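You operate a simulated robot arm through the tools that you are given. There is no shell and no other tool.

The job below is to be done with a simulated robot arm. You get a single attempt, and the scene is never put back.

JOB
Clamp the open panel, fit the green lamp and the breaker it names, then plug in and test it.
Fine: breaker on; switch the panel test box on only after fitting; the screen ends on GOOD.

Only the result counts: the job must be done as asked and must still hold three seconds after the hand-in. Knocking over, shifting, dropping, spilling or breaking anything else fails it.

ROBOT AND FRAMES
A 7-joint arm with a two-finger gripper, hanging from a carriage that runs on a rail from [-2.462, -0.009] to [0.418, 0.002] (x, y) and turns from -6.178 to 5.829 rad about z. Base frame: it is fixed where the carriage stands at the start and does not move with it; the origin is on the floor, on the carriage's upright axis, x ahead of it, y to its left, z up; the surface under the hand at the start is at about z = 0.88. Readings come in m, rad, newtons and seconds.
With the tool pointing down near the work surface it reaches from about 0.1 to 0.52 m from the robot's upright axis, wherever it stands. Its first joint turns from -2.897 to 2.897 rad. Places, roughly: blue knob on the panel holder [0.3, 0, 0.9]; blue plug on the test box (3x3x5 cm) [0, -0.2, 1]; breaker hole of the open panel [0.3, -0.1, 0.9]; dial of the panel test box [-0.2, -0.1, 1]; green switch of the panel test box [0, -0.1, 0.9]; grey plug (3x3x5 cm) [0, -0.2, 1]; grey socket on the open panel [0.1, -0.2, 1]; lamp hole of the open panel [0.2, -0.1, 0.9]; orange plug on the test box (3x3x5 cm) [-0.1, -0.2, 1]; panel test box [-0.1, -0.2, 0.9]; purple plug on the test box (3x3x5 cm) [-0.2, -0.2, 1]; rocker of the dark rocker switch [0.4, -0.1, 1]; teal plug on the test box (3x3x5 cm) [-0.2, -0.2, 1]; test button [-0.1, -0.1, 0.9]. Payload 1.37 kg.
The tool frame sits at the grasp point between the pads (the TCP): z along the fingers, y along the line on which they close. The tips reach 0.016 m beyond it. Largest opening 0.092 m; the body of the gripper starts 0.074 m behind the TCP.
Orientation is that of the tool frame in the base frame, as [roll, pitch, yaw] about the fixed x, y, z axes, in that order (R = Rz(yaw) Ry(pitch) Rx(roll)). With the fingers straight down and closing along the base's y, the tool's x points along the base's -x, its y along +y and its z along -z.

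CONTROLS
- The arm moves only by the tool play_rows. Its argument "motion" is a list of rows, each an object of numbers (a shift or turn left out is 0, a gripper value left out holds the last): "ax", "ay", "az": the turn, a rotation vector about the base's x, y, z in rad; "x", "y", "z": the shift along the base's x, y, z in m; "gripper": the gripper command, from -1 (fully open) to 1 (shut), values between in proportion. In form: [{"ax": .., "ay": .., "az": .., "x": .., "y": .., "z": .., "gripper": ..}, ...]. A call has 1 to 20 rows; each row is the pose to reach, as a shift and turn from the pose commanded when the call began. Each row takes 0.2 s and may step no farther than 0.05 m and 0.15 rad from the row before; otherwise, or with a gripper value out of range, the whole call is refused. A pose out of reach is approached as far as the arm can. The call stops where the force on the tool passes 40 N (or 10 N more than at its start, if that is more) or the arm is blocked; 0.2 s more then pass. The fingers move at their own pace and stop on an object; they squeeze with about 26 N. The grip force told is the motor's: it shows also when the fingers shut on nothing. Time passes only in rows, and 0.2 s behind the last, so rows that repeat a pose let the fingers close. The reply holds the time, the measured pose of the TCP, the force on the tool along the base axes, the opening and the grip force, in the units named above and with some noise, with the torque about the TCP (base axes, N m) and any sound that the robot's microphone picked up.
- Cameras (640 x 400 px; columns grow to the right, rows downward): "scene" is now at [0.1903, -0.0549, 1.6937]; the picture's right is [-0.96, 0.27, 0.00], its down [0.25, 0.90, -0.36] and it looks along [-0.10, -0.35, -0.93] (base axes); focal length 247 px, centre (320, 200). "wrist" rides on the gripper at [0.071, 0.019, -0.111] in the tool frame; the picture's right is [-0.26, 0.97, 0.00], its down [-0.78, -0.21, -0.59] and it looks along [-0.57, -0.15, 0.81] (tool axes); focal length 280 px, centre (320, 200). There is no depth. A picture from a camera that has moved, and an enlarged one, comes with that camera's place and axes in the base frame and with its lens. The place of the scene camera against the robot may be out by one fixed shift of up to 0.012 m in any direction.
- snapshot(camera): a new picture of that camera. The clock stands still meanwhile.
- move_column(by): slides the trunk up (or, below 0, down) by that many m; the arm and the scene camera ride with it, the base frame stays. It gives what a move gives, with no picture.
- steer(legs): drives the robot by 1 to 6 legs, each [ahead, left, turn to the left] in m, m and rad, along the robot's own axes; the way and the turn of a leg run together, so that a leg with both is an arc; at most 1.5 m and 3.142 rad a leg. The arm and the cameras ride along, it lands a little off, and it stops where it bumps. It keeps to its track: a leg is cut to what the track allows. It gives what a move gives.
- aim_head(pan, tilt): turns the head with the scene camera to pan (to the left, within 2.705 rad either way) and tilt (down, from -0.506 to 1.204), counted from straight ahead of the robot. It gives what a move gives.
- close_up(camera, box): a new picture of the part [left, top, right, bottom] of that camera's present view, enlarged. The clock stands still meanwhile.
- job_done(): hands the job in; it is judged then, once.

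Nothing tells you exact positions but the pictures and the camera data. Unless the task says otherwise, let go and move clear before handing in.

The tools are called as name(argument=value, ...) on one line, values as JSON. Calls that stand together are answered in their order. play_rows: Moves the arm, as the interface text tells. Its arguments: {"type":"object","properties":{"motion":{"type":"array"}},"required":["motion"]} The other tools are called the same way: move_column (by) slides the trunk up or down; steer (legs) drives the base; aim_head (pan, tilt) turns the head that bears the scene camera; snapshot (camera) takes a picture; close_up (camera, box) takes an enlarged picture of a part of a camera's view; job_done () hands the job in.

At the start:

```text
time_s: 0.0
tool_pos: [0.3788, -0.1491, 1.18]
ee_rot: [3.141, -0.001, 3.141]
ft_force: [-0.1, 0.3, 0.6]
wrist_torque: [-0.03, -0.04, -0.01]
width: 0.0919
gripper_force: 0.0
trunk travel left (down, up): [-0.525, 0.135]
robot x, y, heading: [0.0014, 0.001, 0.001]
head pan, tilt: [-1.84, 1.201]
```

scene: 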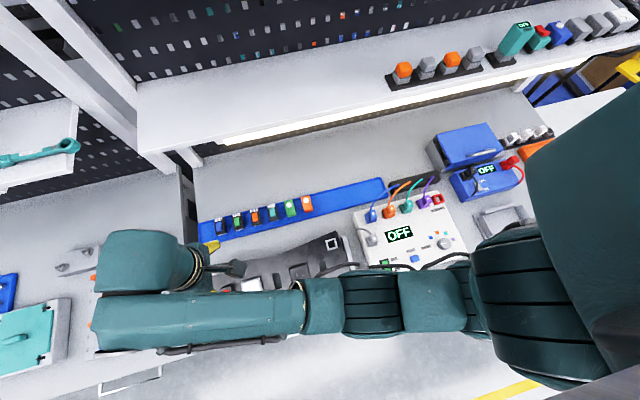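
wrist: 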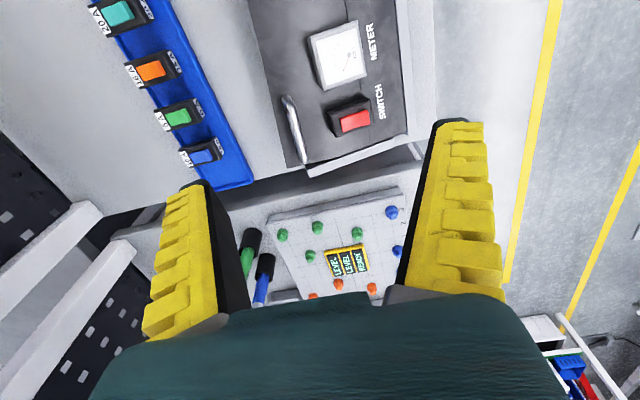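

I see a bench with a test box (screen OFF), a blue rail of coloured breakers/lamps, and an open panel hidden behind the arm. I'll look closer before moving anything.

close_up(camera="scene", box=[180, 160, 340, 260])

close_up(camera="scene", box=[340, 160, 500, 280])

close_up(camera="wrist", box=[60, 0, 300, 200])

close_up(camera="wrist", box=[240, 0, 440, 300])

```text
4.00 times, centred on (260, 210) of scene
camera zoom: at [0.1903, -0.0549, 1.6937], right [-0.96, 0.27, 0.0], down [0.25, 0.9, -0.36], along [-0.1, -0.35, -0.93], focal length 989 px, centre (560, 160)
```

zoom: 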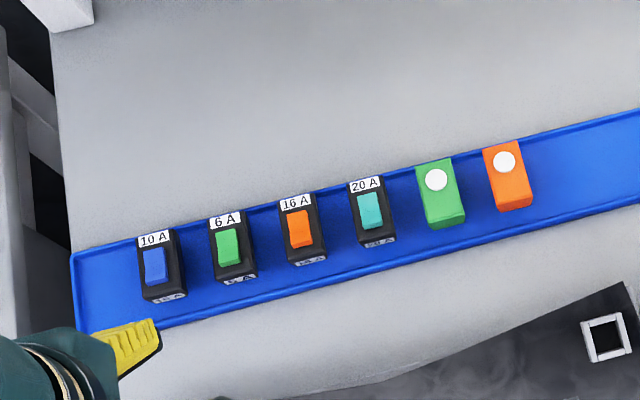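

```text
3.33 times, centred on (420, 220) of scene
camera zoom: at [0.1903, -0.0549, 1.6937], right [-0.96, 0.27, 0.0], down [0.25, 0.9, -0.36], along [-0.1, -0.35, -0.93], focal length 824 px, centre (-13, 133)
```

zoom: 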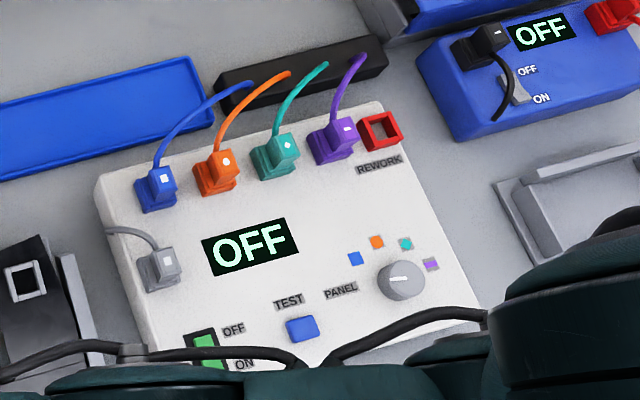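

```text
2.00 times, centred on (180, 100) of wrist
camera zoom: at [0.3089, -0.1285, 1.2913], right [0.26, 0.97, 0.0], down [0.78, -0.21, 0.59], along [0.57, -0.15, -0.81], focal length 561 px, centre (600, 400)
```

zoom: 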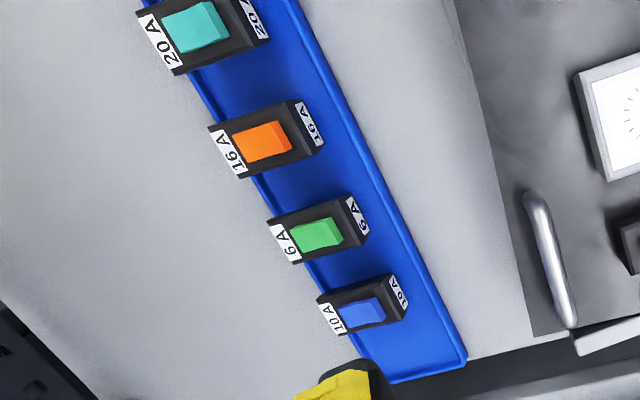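

```text
1.33 times, centred on (340, 150) of wrist
camera zoom: at [0.3089, -0.1285, 1.2913], right [0.26, 0.97, 0.0], down [0.78, -0.21, 0.59], along [0.57, -0.15, -0.81], focal length 374 px, centre (293, 267)
```

zoom: 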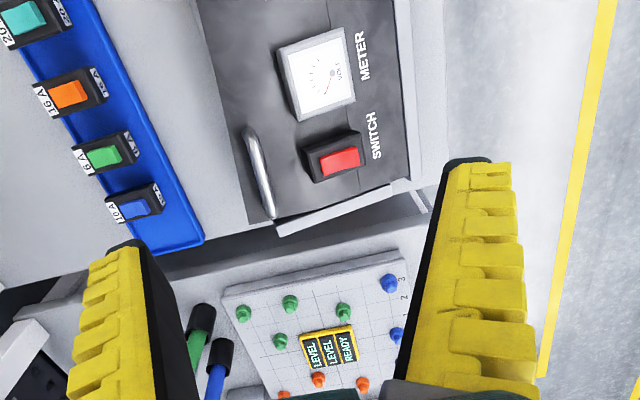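

The arm covers the open panel. I'll drive the carriage back along the rail a bit so that the wrist camera looks at the panel.

steer(legs=[[-0.25, 0, 0]])

snapshot(camera="wrist")

snapshot(camera="scene")

```text
time_s: 1.8
tool_pos: [0.1325, -0.1478, 1.1798]
ee_rot: [3.141, -0.001, -3.138]
ft_force: [0.1, 0.3, 0.0]
wrist_torque: [0.01, -0.01, 0.03]
width: 0.092
gripper_force: 0.1
trunk travel left (down, up): [-0.525, 0.135]
robot x, y, heading: [-0.2431, -0.0018, 0.002]
head pan, tilt: [-1.84, 1.201]
```

```text
taken
camera wrist: at [0.0606, -0.1287, 1.2914], right [0.26, 0.97, 0.0], down [0.78, -0.21, 0.59], along [0.57, -0.15, -0.81], focal length 280 px, centre (320, 200)
```

wrist: 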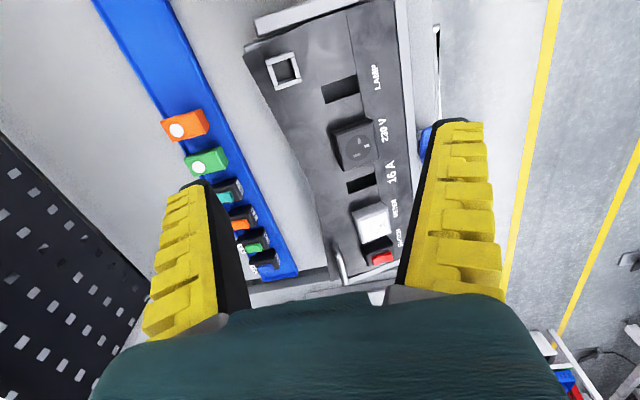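

```text
taken
camera scene: at [-0.0583, -0.0554, 1.6938], right [-0.96, 0.26, 0.0], down [0.24, 0.9, -0.36], along [-0.1, -0.35, -0.93], focal length 247 px, centre (320, 200)
```

scene: 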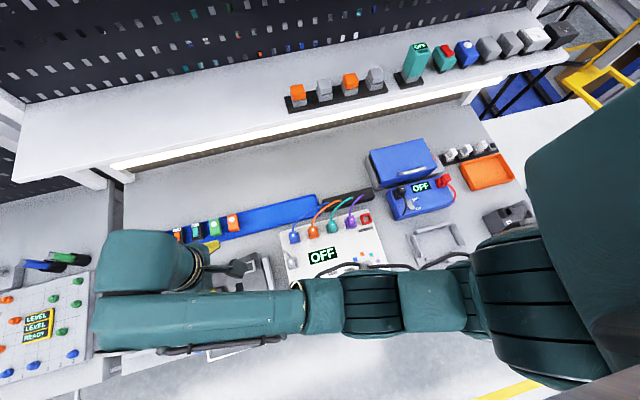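

close_up(camera="wrist", box=[230, 0, 430, 290])

close_up(camera="wrist", box=[320, 60, 420, 200])

close_up(camera="wrist", box=[330, 150, 430, 280])

close_up(camera="wrist", box=[140, 80, 300, 290])

```text
1.38 times, centred on (330, 145) of wrist
camera zoom: at [0.0606, -0.1287, 1.2914], right [0.26, 0.97, 0.0], down [0.78, -0.21, 0.59], along [0.57, -0.15, -0.81], focal length 387 px, centre (306, 276)
```

zoom: 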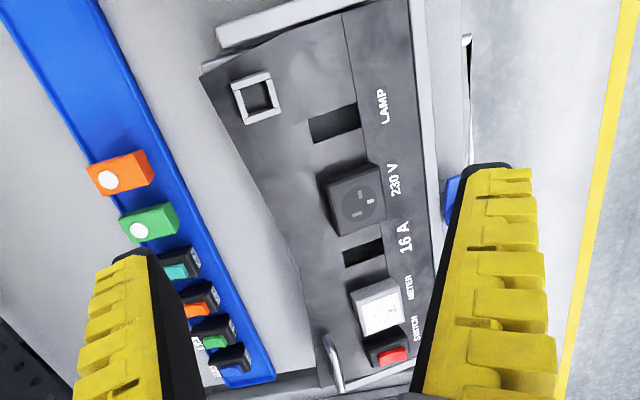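

```text
2.86 times, centred on (370, 130) of wrist
camera zoom: at [0.0606, -0.1287, 1.2914], right [0.26, 0.97, 0.0], down [0.78, -0.21, 0.59], along [0.57, -0.15, -0.81], focal length 801 px, centre (177, 400)
```

zoom: 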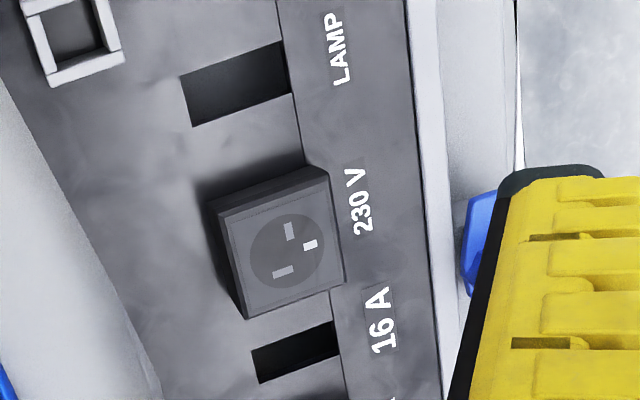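

```text
3.08 times, centred on (380, 215) of wrist
camera zoom: at [0.0606, -0.1287, 1.2914], right [0.26, 0.97, 0.0], down [0.78, -0.21, 0.59], along [0.57, -0.15, -0.81], focal length 863 px, centre (135, 154)
```

zoom: 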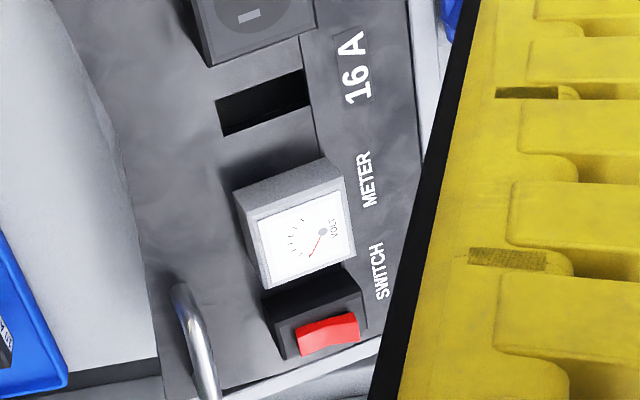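

```text
1.90 times, centred on (220, 185) of wrist
camera zoom: at [0.0606, -0.1287, 1.2914], right [0.26, 0.97, 0.0], down [0.78, -0.21, 0.59], along [0.57, -0.15, -0.81], focal length 534 px, centre (510, 229)
```

zoom: 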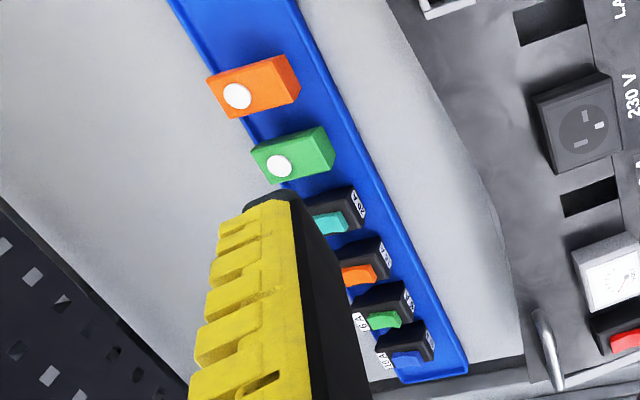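

The panel is labelled LAMP, 230 V, 16 A, METER and SWITCH, so it names the 16 A breaker. Next I'll look around with the head and inspect the test box.

close_up(camera="scene", box=[270, 180, 400, 280])

close_up(camera="scene", box=[280, 30, 540, 200])

close_up(camera="scene", box=[360, 120, 560, 260])

steer(legs=[[-0.3, 0, 0]])

snapshot(camera="wrist")

snapshot(camera="scene")

```text
4.00 times, centred on (335, 230) of scene
camera zoom: at [-0.0583, -0.0554, 1.6938], right [-0.96, 0.26, 0.0], down [0.24, 0.9, -0.36], along [-0.1, -0.35, -0.93], focal length 989 px, centre (260, 80)
```

zoom: 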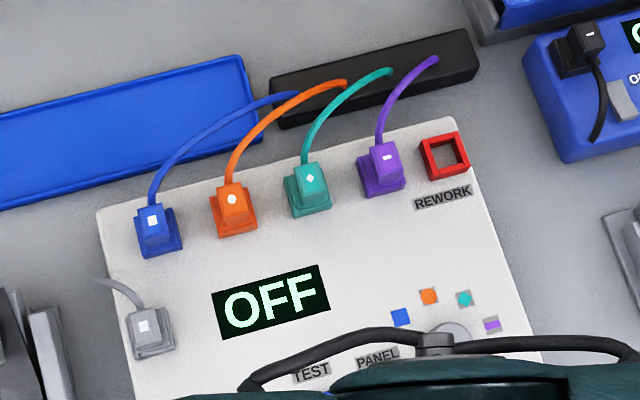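

```text
2.35 times, centred on (410, 115) of scene
camera zoom: at [-0.0583, -0.0554, 1.6938], right [-0.96, 0.26, 0.0], down [0.24, 0.9, -0.36], along [-0.1, -0.35, -0.93], focal length 582 px, centre (108, 400)
```

zoom: 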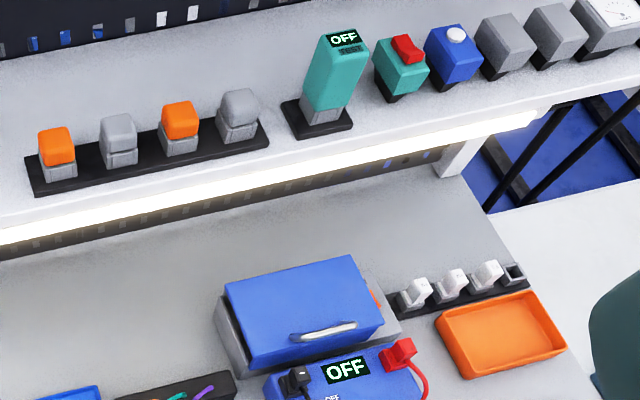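

```text
2.86 times, centred on (460, 190) of scene
camera zoom: at [-0.0583, -0.0554, 1.6938], right [-0.96, 0.26, 0.0], down [0.24, 0.9, -0.36], along [-0.1, -0.35, -0.93], focal length 706 px, centre (-80, 229)
```

zoom: 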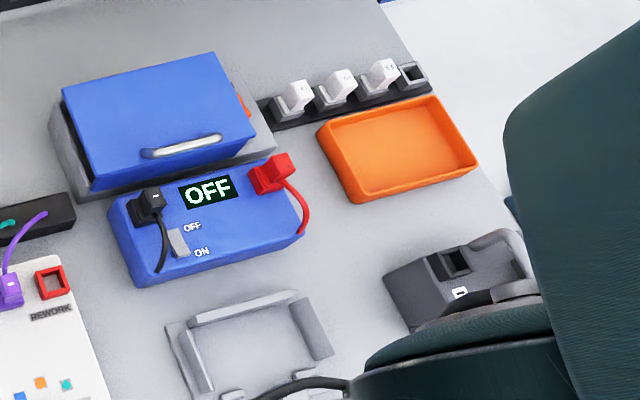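

```text
time_s: 3.9
tool_pos: [-0.1718, -0.1487, 1.1808]
ee_rot: [3.141, -0.001, -3.138]
ft_force: [-0.4, 0.1, 0.5]
wrist_torque: [0.01, 0.0, -0.01]
width: 0.0922
gripper_force: 0.1
trunk travel left (down, up): [-0.525, 0.135]
robot x, y, heading: [-0.5518, -0.0047, 0.003]
head pan, tilt: [-1.84, 1.201]
```

```text
taken
camera wrist: at [-0.2421, -0.1295, 1.2914], right [0.26, 0.97, 0.0], down [0.78, -0.21, 0.59], along [0.57, -0.15, -0.81], focal length 280 px, centre (320, 200)
```

wrist: 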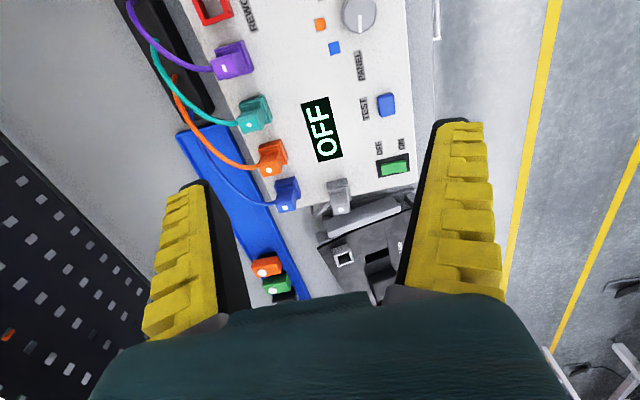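

```text
taken
camera scene: at [-0.3611, -0.0563, 1.6938], right [-0.97, 0.26, 0.0], down [0.24, 0.9, -0.36], along [-0.09, -0.35, -0.93], focal length 247 px, centre (320, 200)
```

scene: 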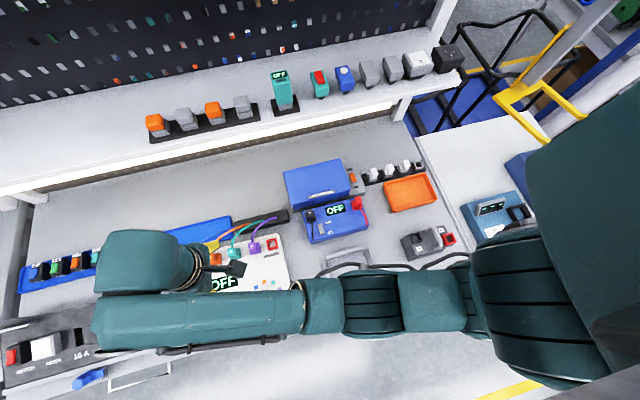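

steer(legs=[[-0.15, 0, 0]])

snapshot(camera="wrist")

close_up(camera="wrist", box=[180, 0, 420, 180])

close_up(camera="wrist", box=[200, 100, 440, 280])

snapshot(camera="scene")

close_up(camera="scene", box=[0, 200, 240, 380])

```text
time_s: 5.3
tool_pos: [-0.3228, -0.1492, 1.1807]
ee_rot: [3.141, 0.0, -3.136]
ft_force: [0.5, -0.4, 0.1]
wrist_torque: [0.0, -0.01, 0.01]
width: 0.092
gripper_force: 0.1
trunk travel left (down, up): [-0.525, 0.135]
robot x, y, heading: [-0.7026, -0.0042, 0.011]
head pan, tilt: [-1.84, 1.201]
```

```text
taken
camera wrist: at [-0.3923, -0.1298, 1.2915], right [0.26, 0.97, 0.0], down [0.78, -0.21, 0.59], along [0.57, -0.15, -0.81], focal length 280 px, centre (320, 200)
```

wrist: 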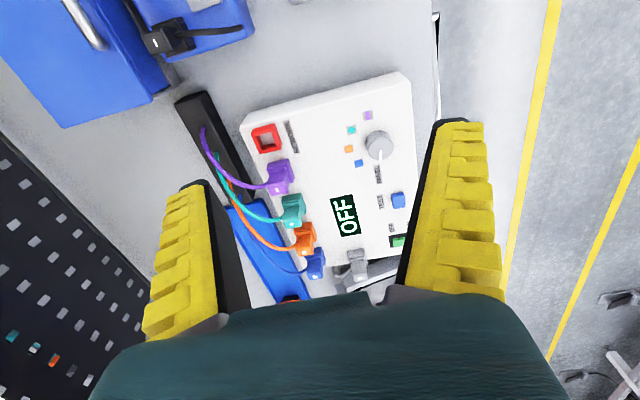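

```text
2.22 times, centred on (300, 90) of wrist
camera zoom: at [-0.3923, -0.1298, 1.2915], right [0.26, 0.97, 0.0], down [0.78, -0.21, 0.59], along [0.57, -0.15, -0.81], focal length 623 px, centre (364, 444)
```

zoom: 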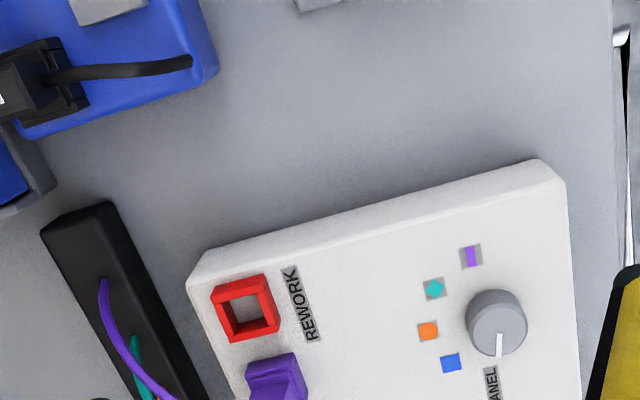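

```text
2.22 times, centred on (320, 190) of wrist
camera zoom: at [-0.3923, -0.1298, 1.2915], right [0.26, 0.97, 0.0], down [0.78, -0.21, 0.59], along [0.57, -0.15, -0.81], focal length 623 px, centre (320, 222)
```

zoom: 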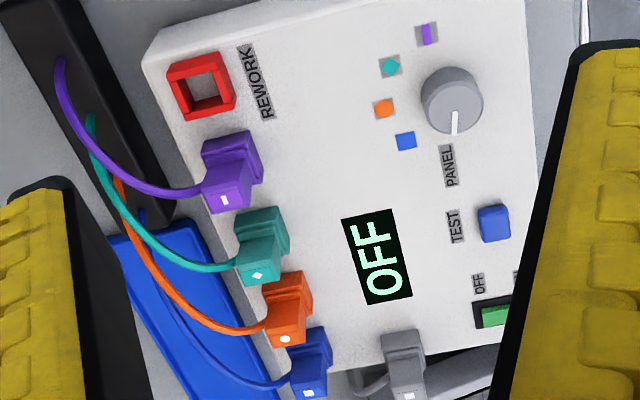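

```text
taken
camera scene: at [-0.5114, -0.0567, 1.6938], right [-0.97, 0.26, 0.0], down [0.24, 0.9, -0.36], along [-0.09, -0.35, -0.93], focal length 247 px, centre (320, 200)
```

scene: 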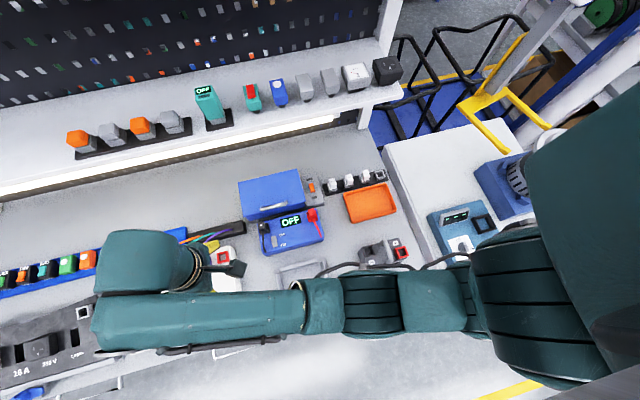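

```text
2.22 times, centred on (120, 290) of scene
camera zoom: at [-0.5114, -0.0567, 1.6938], right [-0.97, 0.26, 0.0], down [0.24, 0.9, -0.36], along [-0.09, -0.35, -0.93], focal length 550 px, centre (764, 0)
```

zoom: 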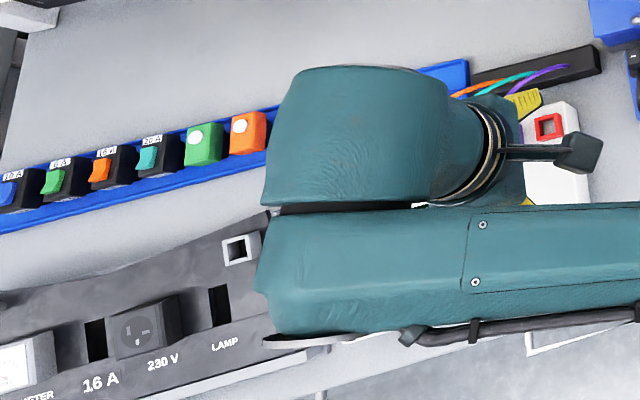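

The box's dial already points at PANEL, which is the setting I need. Now I'll drive back towards the panel and turn the wrist to look at the holder knob and the panel from the front.

steer(legs=[[0.6, 0, 0]])

play_rows(motion=[{"az": -0.15, "x": 0.01, "y": 0.03}, {"az": -0.3, "x": 0.02, "y": 0.06}, {"az": -0.45, "x": 0.03, "y": 0.09}, {"az": -0.6, "x": 0.04, "y": 0.12}, {"az": -0.75, "x": 0.05, "y": 0.15}, {"az": -0.9, "x": 0.06, "y": 0.18}, {"az": -1.05, "x": 0.06, "y": 0.2}, {"az": -1.2, "x": 0.06, "y": 0.22}, {"az": -1.35, "x": 0.06, "y": 0.24}, {"az": -1.5, "x": 0.06, "y": 0.25}, {"az": -1.57, "x": 0.06, "y": 0.25}])

snapshot(camera="wrist")

snapshot(camera="scene")

```text
time_s: 8.7
tool_pos: [0.2868, -0.1448, 1.1805]
ee_rot: [3.142, 0.0, -3.134]
ft_force: [0.2, 0.7, -0.1]
wrist_torque: [0.0, -0.03, 0.01]
width: 0.0921
gripper_force: 0.0
trunk travel left (down, up): [-0.525, 0.135]
robot x, y, heading: [-0.0939, -0.0015, 0.009]
head pan, tilt: [-1.84, 1.201]
```

```text
time_s: 11.1
tool_pos: [0.3476, 0.1056, 1.1798]
ee_rot: [-3.141, 0.0, 1.579]
ft_force: [-0.5, 0.0, 0.0]
wrist_torque: [0.03, -0.01, -0.01]
width: 0.0918
gripper_force: 0.1
trunk travel left (down, up): [-0.525, 0.135]
robot x, y, heading: [-0.0978, 0.0017, 0.01]
head pan, tilt: [-1.84, 1.201]
```

```text
taken
camera wrist: at [0.3669, 0.1769, 1.2912], right [0.97, -0.25, 0.0], down [-0.21, -0.78, 0.59], along [-0.15, -0.57, -0.81], focal length 280 px, centre (320, 200)
```

wrist: 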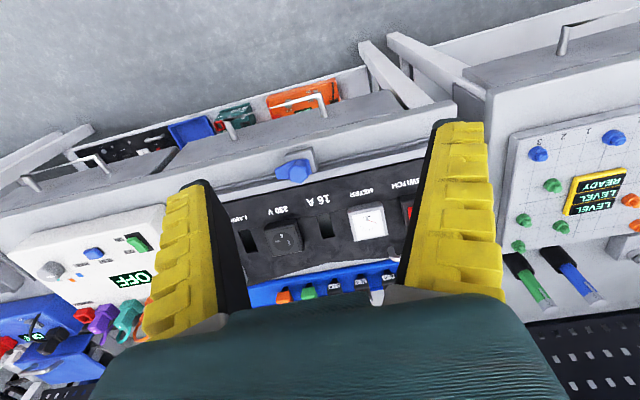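

```text
taken
camera scene: at [0.0975, -0.0537, 1.6937], right [-0.97, 0.26, 0.0], down [0.24, 0.9, -0.36], along [-0.09, -0.35, -0.93], focal length 247 px, centre (320, 200)
```

scene: 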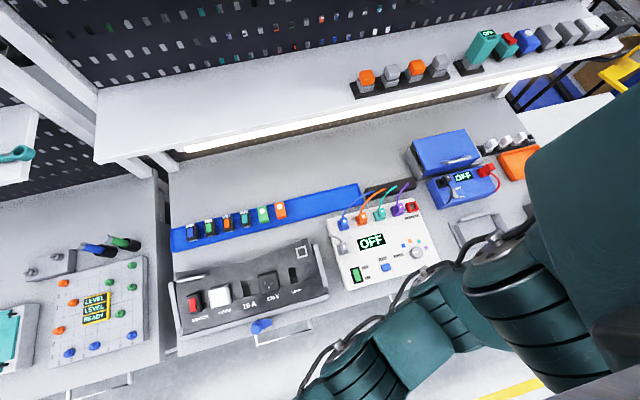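

The scene camera now sees everything. I'll zoom in on the panel, knob, breakers and test box.

close_up(camera="scene", box=[165, 230, 335, 345])

close_up(camera="scene", box=[165, 190, 295, 260])

close_up(camera="scene", box=[320, 180, 440, 295])

close_up(camera="wrist", box=[220, 130, 440, 310])

close_up(camera="scene", box=[235, 305, 295, 345])

```text
3.48 times, centred on (250, 288) of scene
camera zoom: at [0.0975, -0.0537, 1.6937], right [-0.97, 0.26, 0.0], down [0.24, 0.9, -0.36], along [-0.09, -0.35, -0.93], focal length 860 px, centre (564, -104)
```

zoom: 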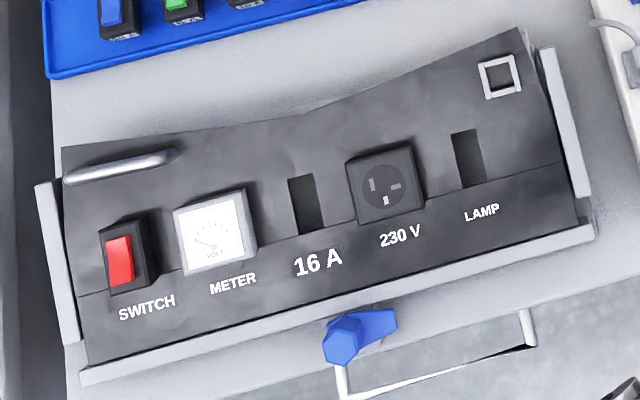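

```text
4.92 times, centred on (230, 225) of scene
camera zoom: at [0.0975, -0.0537, 1.6937], right [-0.97, 0.26, 0.0], down [0.24, 0.9, -0.36], along [-0.09, -0.35, -0.93], focal length 1217 px, centre (763, 77)
```

zoom: 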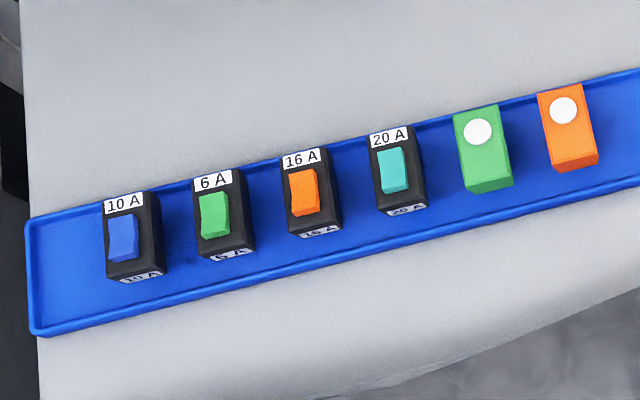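

```text
3.48 times, centred on (380, 238) of scene
camera zoom: at [0.0975, -0.0537, 1.6937], right [-0.97, 0.26, 0.0], down [0.24, 0.9, -0.36], along [-0.09, -0.35, -0.93], focal length 860 px, centre (111, 70)
```

zoom: 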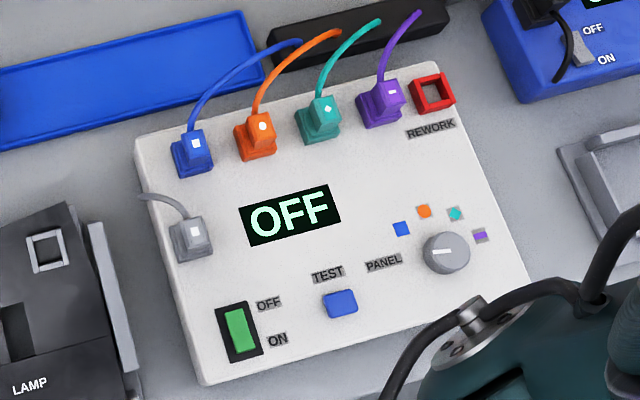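

```text
2.22 times, centred on (330, 220) of wrist
camera zoom: at [0.3669, 0.1769, 1.2912], right [0.97, -0.25, 0.0], down [-0.21, -0.78, 0.59], along [-0.15, -0.57, -0.81], focal length 623 px, centre (298, 156)
```

zoom: 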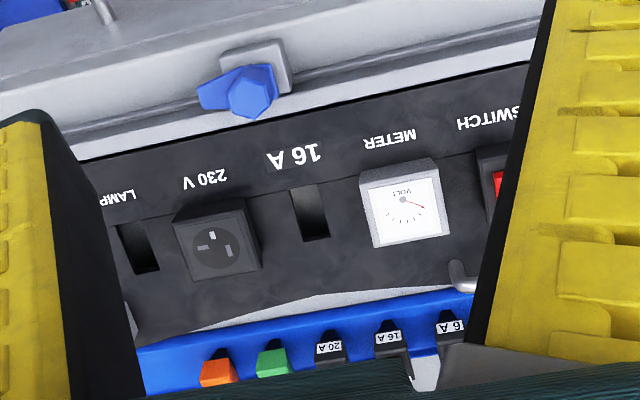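

```text
10.00 times, centred on (265, 325) of scene
camera zoom: at [0.0975, -0.0537, 1.6937], right [-0.97, 0.26, 0.0], down [0.24, 0.9, -0.36], along [-0.09, -0.35, -0.93], focal length 2473 px, centre (870, -1050)
```

zoom: 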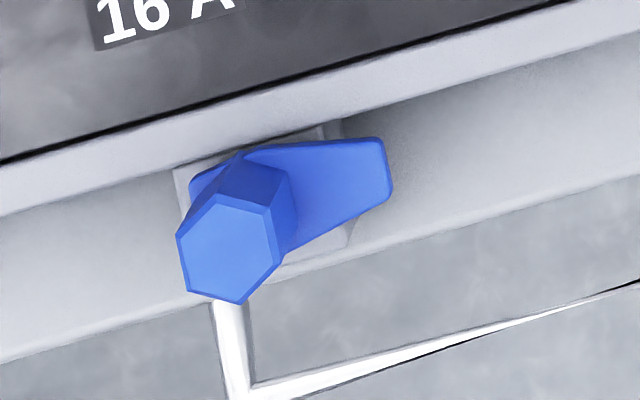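

The knob is a hexagonal boss with a side lobe on the front edge of the holder, at about [0.287, -0.015, 0.936]. I'll bring the wrist camera nearer to see its axis.

play_rows(motion=[{"x": -0.02, "y": -0.01, "z": -0.03}, {"x": -0.04, "y": -0.02, "z": -0.06}, {"x": -0.055, "y": -0.03, "z": -0.1}, {"x": -0.055, "y": -0.03, "z": -0.11}])

snapshot(camera="wrist")

close_up(camera="wrist", box=[220, 110, 380, 230])

```text
time_s: 12.1
tool_pos: [0.2933, 0.0751, 1.0697]
ee_rot: [3.14, 0.0, 1.578]
ft_force: [-1.1, 0.3, -0.7]
wrist_torque: [0.01, -0.02, 0.0]
width: 0.0921
gripper_force: 0.0
trunk travel left (down, up): [-0.525, 0.135]
robot x, y, heading: [-0.0955, -0.0002, 0.012]
head pan, tilt: [-1.84, 1.201]
```

```text
taken
camera wrist: at [0.3126, 0.1456, 1.1808], right [0.97, -0.25, 0.0], down [-0.2, -0.78, 0.59], along [-0.15, -0.57, -0.81], focal length 280 px, centre (320, 200)
```

wrist: 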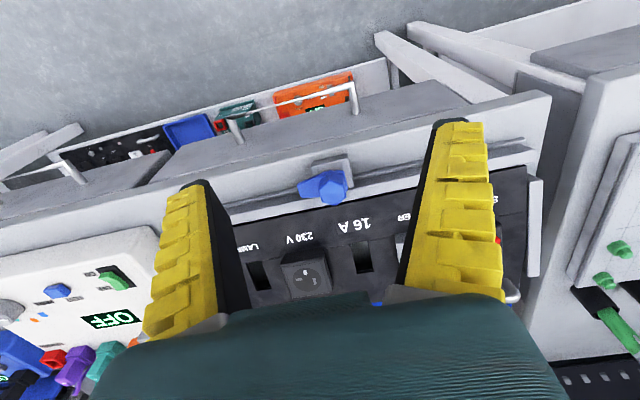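

```text
3.33 times, centred on (300, 170) of wrist
camera zoom: at [0.3126, 0.1456, 1.1808], right [0.97, -0.25, 0.0], down [-0.2, -0.78, 0.59], along [-0.15, -0.57, -0.81], focal length 935 px, centre (387, 300)
```

zoom: 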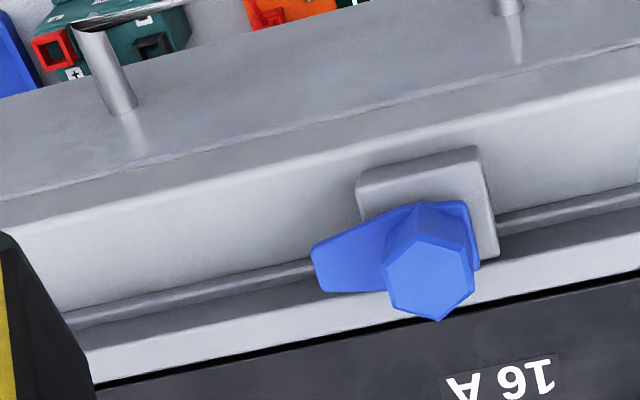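

The knob's axis is about vertical, with its lobe pointing to -x; it should swing over the panel edge. I'll go above it for a precise look.

play_rows(motion=[{"x": -0.003, "y": -0.03, "z": -0.02}, {"x": -0.006, "y": -0.06, "z": -0.03}, {"x": -0.008, "y": -0.09, "z": -0.03}, {"x": -0.008, "y": -0.09, "z": -0.03}])

snapshot(camera="wrist")

close_up(camera="wrist", box=[240, 130, 400, 230])

snapshot(camera="scene")

```text
time_s: 13.1
tool_pos: [0.2842, -0.0156, 1.0412]
ee_rot: [-3.141, 0.0, 1.581]
ft_force: [0.5, 0.2, 0.3]
wrist_torque: [0.0, 0.01, -0.03]
width: 0.0917
gripper_force: 0.0
trunk travel left (down, up): [-0.525, 0.135]
robot x, y, heading: [-0.0948, -0.0018, 0.013]
head pan, tilt: [-1.84, 1.201]
```

```text
taken
camera wrist: at [0.3033, 0.0555, 1.152], right [0.97, -0.25, 0.0], down [-0.2, -0.78, 0.59], along [-0.15, -0.57, -0.81], focal length 280 px, centre (320, 200)
```

wrist: 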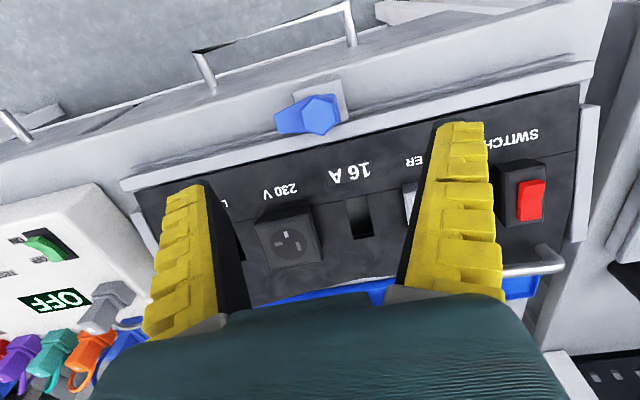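

```text
4.00 times, centred on (320, 180) of wrist
camera zoom: at [0.3033, 0.0555, 1.152], right [0.97, -0.25, 0.0], down [-0.2, -0.78, 0.59], along [-0.15, -0.57, -0.81], focal length 1122 px, centre (320, 280)
```

zoom: 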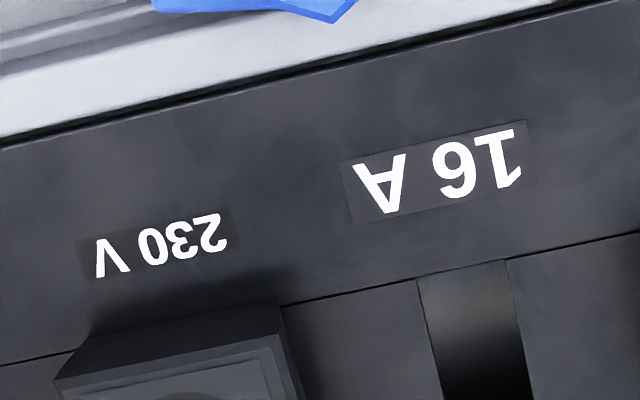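

```text
taken
camera scene: at [0.0975, -0.0537, 1.6937], right [-0.97, 0.26, 0.0], down [0.24, 0.9, -0.36], along [-0.09, -0.35, -0.93], focal length 247 px, centre (320, 200)
```

scene: 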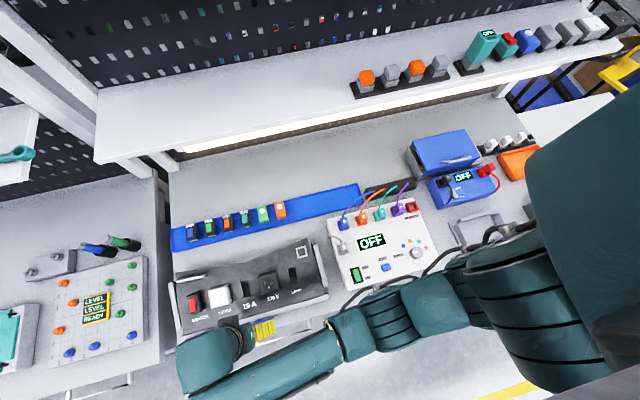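

close_up(camera="wrist", box=[260, 70, 380, 145])

```text
5.33 times, centred on (320, 108) of wrist
camera zoom: at [0.3033, 0.0555, 1.152], right [0.97, -0.25, 0.0], down [-0.2, -0.78, 0.59], along [-0.15, -0.57, -0.81], focal length 1495 px, centre (320, 693)
```

zoom: 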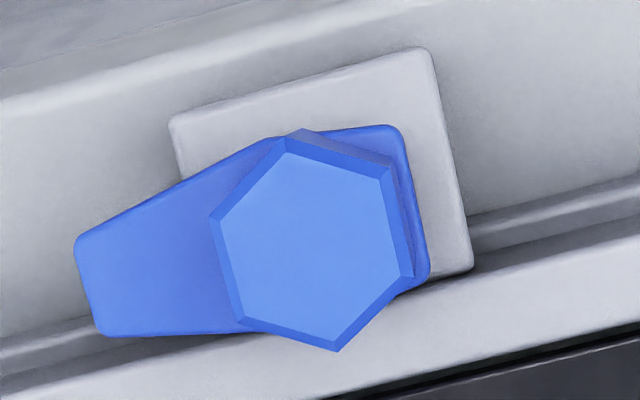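

I'd like a side profile of the knob and panel. I'll turn the wrist so the camera looks along +x from a low angle.

play_rows(motion=[{"az": 0.15, "x": -0.02, "y": 0.02, "z": 0.02}, {"az": 0.3, "x": -0.04, "y": 0.04, "z": 0.04}, {"az": 0.45, "x": -0.06, "y": 0.05, "z": 0.06}, {"az": 0.6, "x": -0.08, "y": 0.05, "z": 0.06}, {"az": 0.75, "x": -0.1, "y": 0.05, "z": 0.06}, {"az": 0.9, "x": -0.12, "y": 0.05, "z": 0.06}, {"az": 1.05, "x": -0.12, "y": 0.05, "z": 0.06}, {"az": 1.2, "x": -0.12, "y": 0.05, "z": 0.06}, {"az": 1.35, "x": -0.12, "y": 0.05, "z": 0.06}, {"az": 1.5, "x": -0.12, "y": 0.05, "z": 0.06}, {"az": 1.56, "x": -0.12, "y": 0.05, "z": 0.06}])

play_rows(motion=[{"ay": -0.15}, {"ay": -0.3}, {"ay": -0.45, "z": -0.02}, {"ay": -0.6, "z": -0.04}, {"ay": -0.7, "z": -0.05}])

snapshot(camera="wrist")

snapshot(camera="scene")

```text
time_s: 15.5
tool_pos: [0.1649, 0.0336, 1.1011]
ee_rot: [3.141, 0.0, -3.139]
ft_force: [0.3, 1.1, -0.6]
wrist_torque: [-0.04, 0.02, -0.01]
width: 0.0918
gripper_force: 0.0
trunk travel left (down, up): [-0.525, 0.135]
robot x, y, heading: [-0.0966, 0.0001, 0.008]
head pan, tilt: [-1.84, 1.201]
```

```text
time_s: 16.7
tool_pos: [0.1649, 0.0352, 1.0517]
ee_rot: [3.138, 0.702, 3.141]
ft_force: [0.5, 1.5, 0.3]
wrist_torque: [-0.02, 0.01, 0.0]
width: 0.092
gripper_force: 0.0
trunk travel left (down, up): [-0.525, 0.135]
robot x, y, heading: [-0.0941, 0.0017, 0.007]
head pan, tilt: [-1.84, 1.201]
```

```text
taken
camera wrist: at [0.0398, 0.0549, 1.0895], right [0.2, 0.96, 0.17], down [0.21, -0.21, 0.95], along [0.96, -0.15, -0.25], focal length 280 px, centre (320, 200)
```

wrist: 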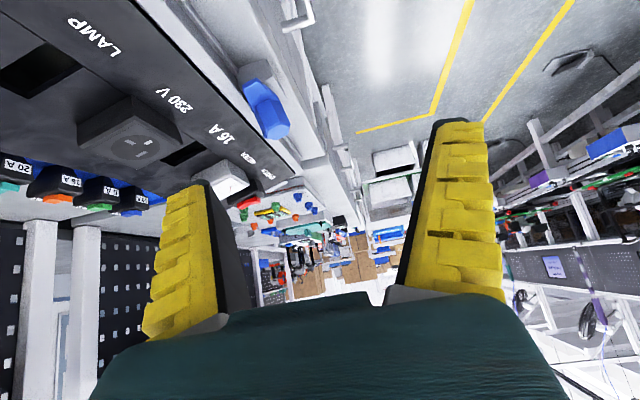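

```text
taken
camera scene: at [0.0975, -0.0536, 1.6938], right [-0.97, 0.26, 0.0], down [0.24, 0.9, -0.36], along [-0.09, -0.35, -0.93], focal length 247 px, centre (320, 200)
```

scene: 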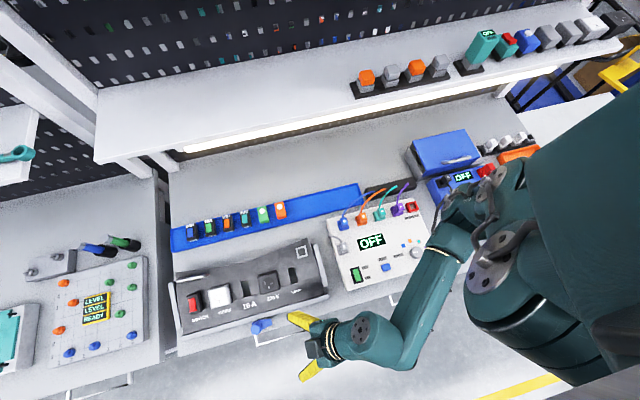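

close_up(camera="wrist", box=[180, 40, 340, 140])

close_up(camera="wrist", box=[0, 10, 200, 220])

```text
4.00 times, centred on (260, 90) of wrist
camera zoom: at [0.0398, 0.0549, 1.0895], right [0.2, 0.96, 0.17], down [0.21, -0.21, 0.95], along [0.96, -0.15, -0.25], focal length 1122 px, centre (560, 640)
```

zoom: 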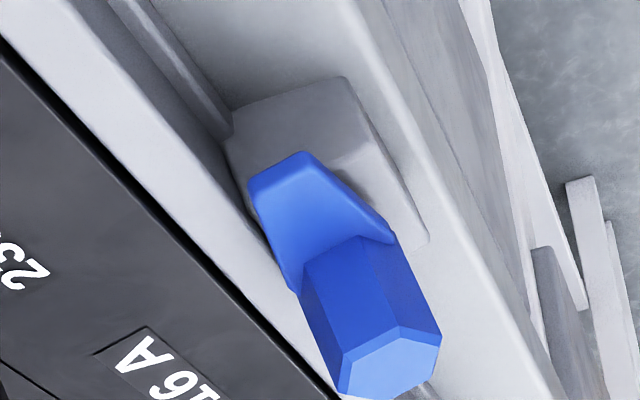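

```text
1.90 times, centred on (100, 115) of wrist
camera zoom: at [0.0398, 0.0549, 1.0895], right [0.2, 0.96, 0.17], down [0.21, -0.21, 0.95], along [0.96, -0.15, -0.25], focal length 534 px, centre (739, 362)
```

zoom: 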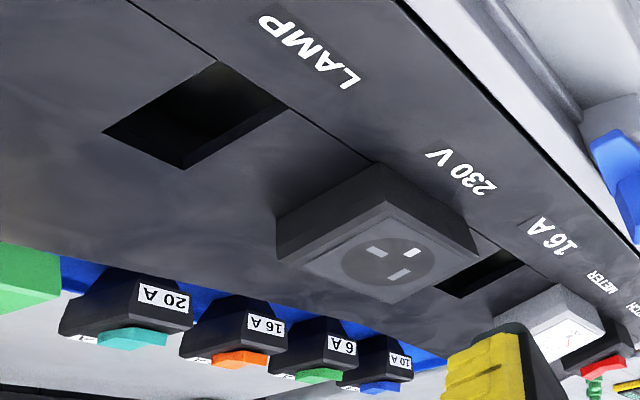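

I now have the knob's hex top at about [0.2846, -0.0139, 0.9465], with its axis tilted about 0.25 rad towards +y, like the whole panel. I'll go back upright, align the tool with that axis, and close along x over the hex flats.

play_rows(motion=[{"ay": 0.15, "z": 0.02}, {"ay": 0.3, "z": 0.04}, {"ay": 0.45, "z": 0.05}, {"ay": 0.6, "z": 0.05}, {"ay": 0.7, "z": 0.05}])

play_rows(motion=[{"az": -0.15, "x": 0.01}, {"az": -0.3, "x": 0.02}, {"az": -0.45, "x": 0.04}, {"az": -0.6, "x": 0.06}, {"az": -0.75, "x": 0.08}, {"az": -0.9, "x": 0.1}, {"az": -1.05, "x": 0.12}, {"az": -1.2, "x": 0.12}, {"az": -1.35, "x": 0.12}, {"az": -1.5, "x": 0.12}, {"az": -1.575, "x": 0.12}])

play_rows(motion=[{"ax": -0.12, "y": -0.015, "z": -0.03}, {"ax": -0.25, "y": -0.03, "z": -0.06}, {"ax": -0.25, "y": -0.03, "z": -0.07}, {"ax": -0.25, "y": -0.03, "z": -0.07}])

snapshot(camera="wrist")

```text
time_s: 17.9
tool_pos: [0.1649, 0.0345, 1.1004]
ee_rot: [3.14, -0.002, 3.14]
ft_force: [0.7, -0.3, 0.1]
wrist_torque: [-0.03, -0.03, 0.02]
width: 0.0918
gripper_force: 0.1
trunk travel left (down, up): [-0.525, 0.135]
robot x, y, heading: [-0.0925, -0.0021, 0.006]
head pan, tilt: [-1.84, 1.201]
```

```text
time_s: 20.3
tool_pos: [0.2849, 0.035, 1.1011]
ee_rot: [-3.141, 0.0, 1.561]
ft_force: [-0.1, 0.2, -0.2]
wrist_torque: [0.0, -0.02, -0.02]
width: 0.0918
gripper_force: 0.1
trunk travel left (down, up): [-0.525, 0.135]
robot x, y, heading: [-0.094, -0.002, 0.006]
head pan, tilt: [-1.84, 1.201]
```

```text
time_s: 21.3
tool_pos: [0.2844, 0.004, 1.0278]
ee_rot: [3.139, 0.252, 1.564]
ft_force: [-0.5, -0.6, 0.6]
wrist_torque: [0.0, 0.04, 0.01]
width: 0.092
gripper_force: 0.1
trunk travel left (down, up): [-0.525, 0.135]
robot x, y, heading: [-0.0925, 0.0013, 0.007]
head pan, tilt: [-1.84, 1.201]
```

```text
taken
camera wrist: at [0.3049, 0.1007, 1.1185], right [0.96, -0.26, 0.07], down [-0.22, -0.61, 0.76], along [-0.16, -0.75, -0.64], focal length 280 px, centre (320, 200)
```

wrist: 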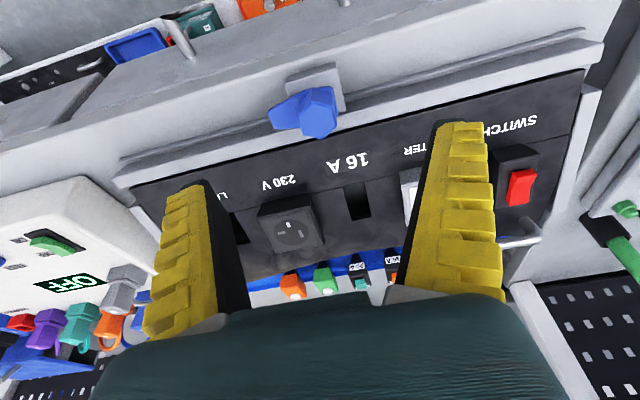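

close_up(camera="wrist", box=[250, 60, 370, 140])

```text
5.00 times, centred on (310, 100) of wrist
camera zoom: at [0.3049, 0.1007, 1.1185], right [0.96, -0.26, 0.07], down [-0.22, -0.61, 0.76], along [-0.16, -0.75, -0.64], focal length 1402 px, centre (370, 700)
```

zoom: 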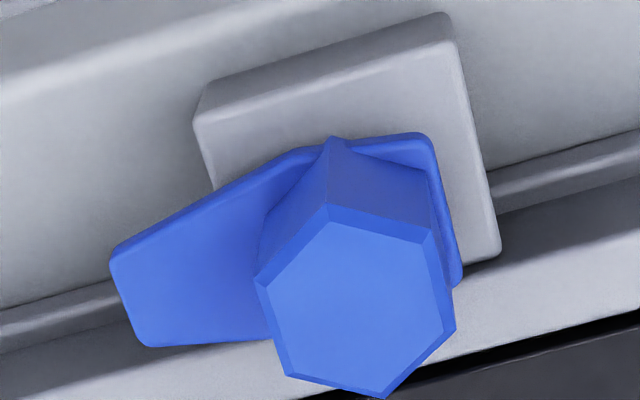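

The tool is aligned with the knob axis. I'll descend along it with the fingers open, then close on the hex.

play_rows(motion=[{"x": 0, "y": -0.009, "z": -0.03}, {"y": -0.0165, "z": -0.06}, {"y": -0.021, "z": -0.08}, {"y": -0.0215, "z": -0.091}, {"y": -0.0215, "z": -0.091}])

close_up(camera="wrist", box=[200, 80, 440, 280])

```text
time_s: 22.5
tool_pos: [0.2848, -0.016, 0.94]
ee_rot: [3.141, 0.25, 1.566]
ft_force: [1.1, 0.0, 0.2]
wrist_torque: [0.0, -0.02, -0.01]
width: 0.0917
gripper_force: 0.1
trunk travel left (down, up): [-0.525, 0.135]
robot x, y, heading: [-0.0915, 0.0012, 0.009]
head pan, tilt: [-1.84, 1.201]
```

```text
2.00 times, centred on (320, 180) of wrist
camera zoom: at [0.3052, 0.0803, 1.03], right [0.96, -0.26, 0.07], down [-0.22, -0.61, 0.76], along [-0.16, -0.75, -0.64], focal length 561 px, centre (320, 240)
```

zoom: 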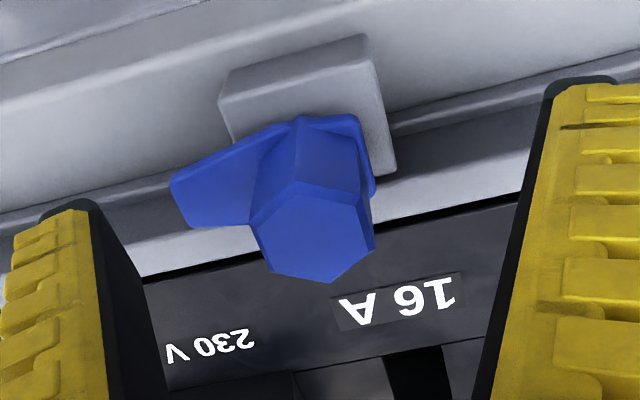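

play_rows(motion=[{"gripper": 1}, {"gripper": 1}, {"gripper": 1}, {"gripper": 1}, {"gripper": 1}])

close_up(camera="wrist", box=[200, 80, 440, 280])

```text
time_s: 23.7
tool_pos: [0.2833, -0.0164, 0.9397]
ee_rot: [-3.14, 0.253, 1.566]
ft_force: [-6.0, -1.7, 2.0]
wrist_torque: [-0.13, 0.06, -0.01]
width: 0.0208
gripper_force: 28.2
trunk travel left (down, up): [-0.525, 0.135]
robot x, y, heading: [-0.0946, -0.0013, 0.007]
head pan, tilt: [-1.84, 1.201]
```

```text
2.00 times, centred on (320, 180) of wrist
camera zoom: at [0.3038, 0.0799, 1.0295], right [0.96, -0.26, 0.06], down [-0.21, -0.61, 0.76], along [-0.16, -0.75, -0.64], focal length 561 px, centre (320, 240)
```

zoom: 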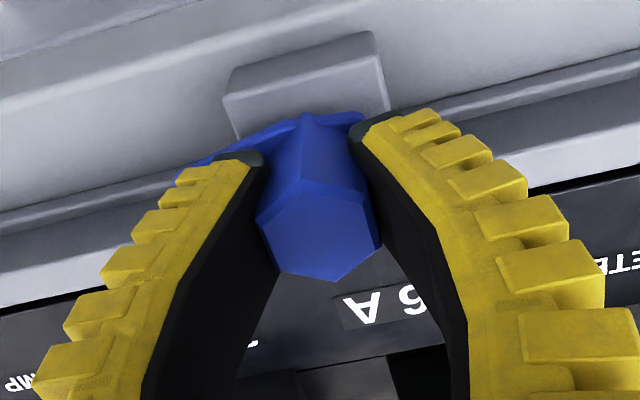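

The hex is gripped. I'll turn it about its axis towards the panel (lobe from -x to -y).

play_rows(motion=[{"ay": 0.025, "az": 0.0968, "x": -0.0008}, {"ay": 0.0499, "az": 0.1937, "x": -0.0008}, {"ay": 0.0748, "az": 0.2905, "x": -0.0008}, {"ay": 0.0997, "az": 0.3874, "x": -0.0008}, {"ay": 0.0997, "az": 0.3874, "x": -0.0008}])

close_up(camera="wrist", box=[200, 80, 440, 280])

```text
time_s: 24.9
tool_pos: [0.2828, -0.0172, 0.94]
ee_rot: [-3.041, 0.231, 1.977]
ft_force: [-5.1, -0.4, 6.2]
wrist_torque: [-0.07, 0.03, -0.04]
width: 0.0205
gripper_force: 27.9
trunk travel left (down, up): [-0.525, 0.135]
robot x, y, heading: [-0.0943, 0.0018, 0.011]
head pan, tilt: [-1.84, 1.201]
```

```text
2.00 times, centred on (320, 180) of wrist
camera zoom: at [0.2744, 0.0818, 1.029], right [0.99, 0.13, -0.03], down [0.11, -0.63, 0.77], along [0.08, -0.77, -0.64], focal length 561 px, centre (320, 240)
```

zoom: 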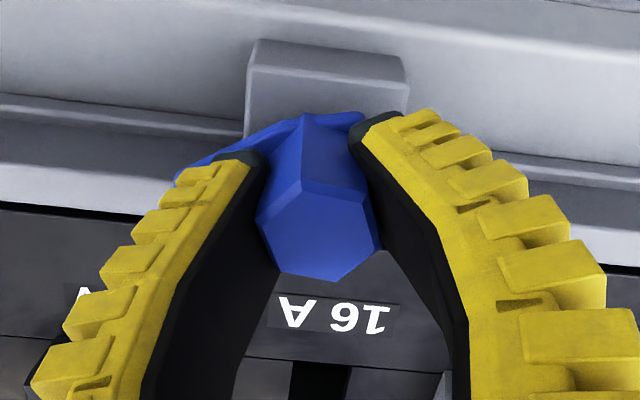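

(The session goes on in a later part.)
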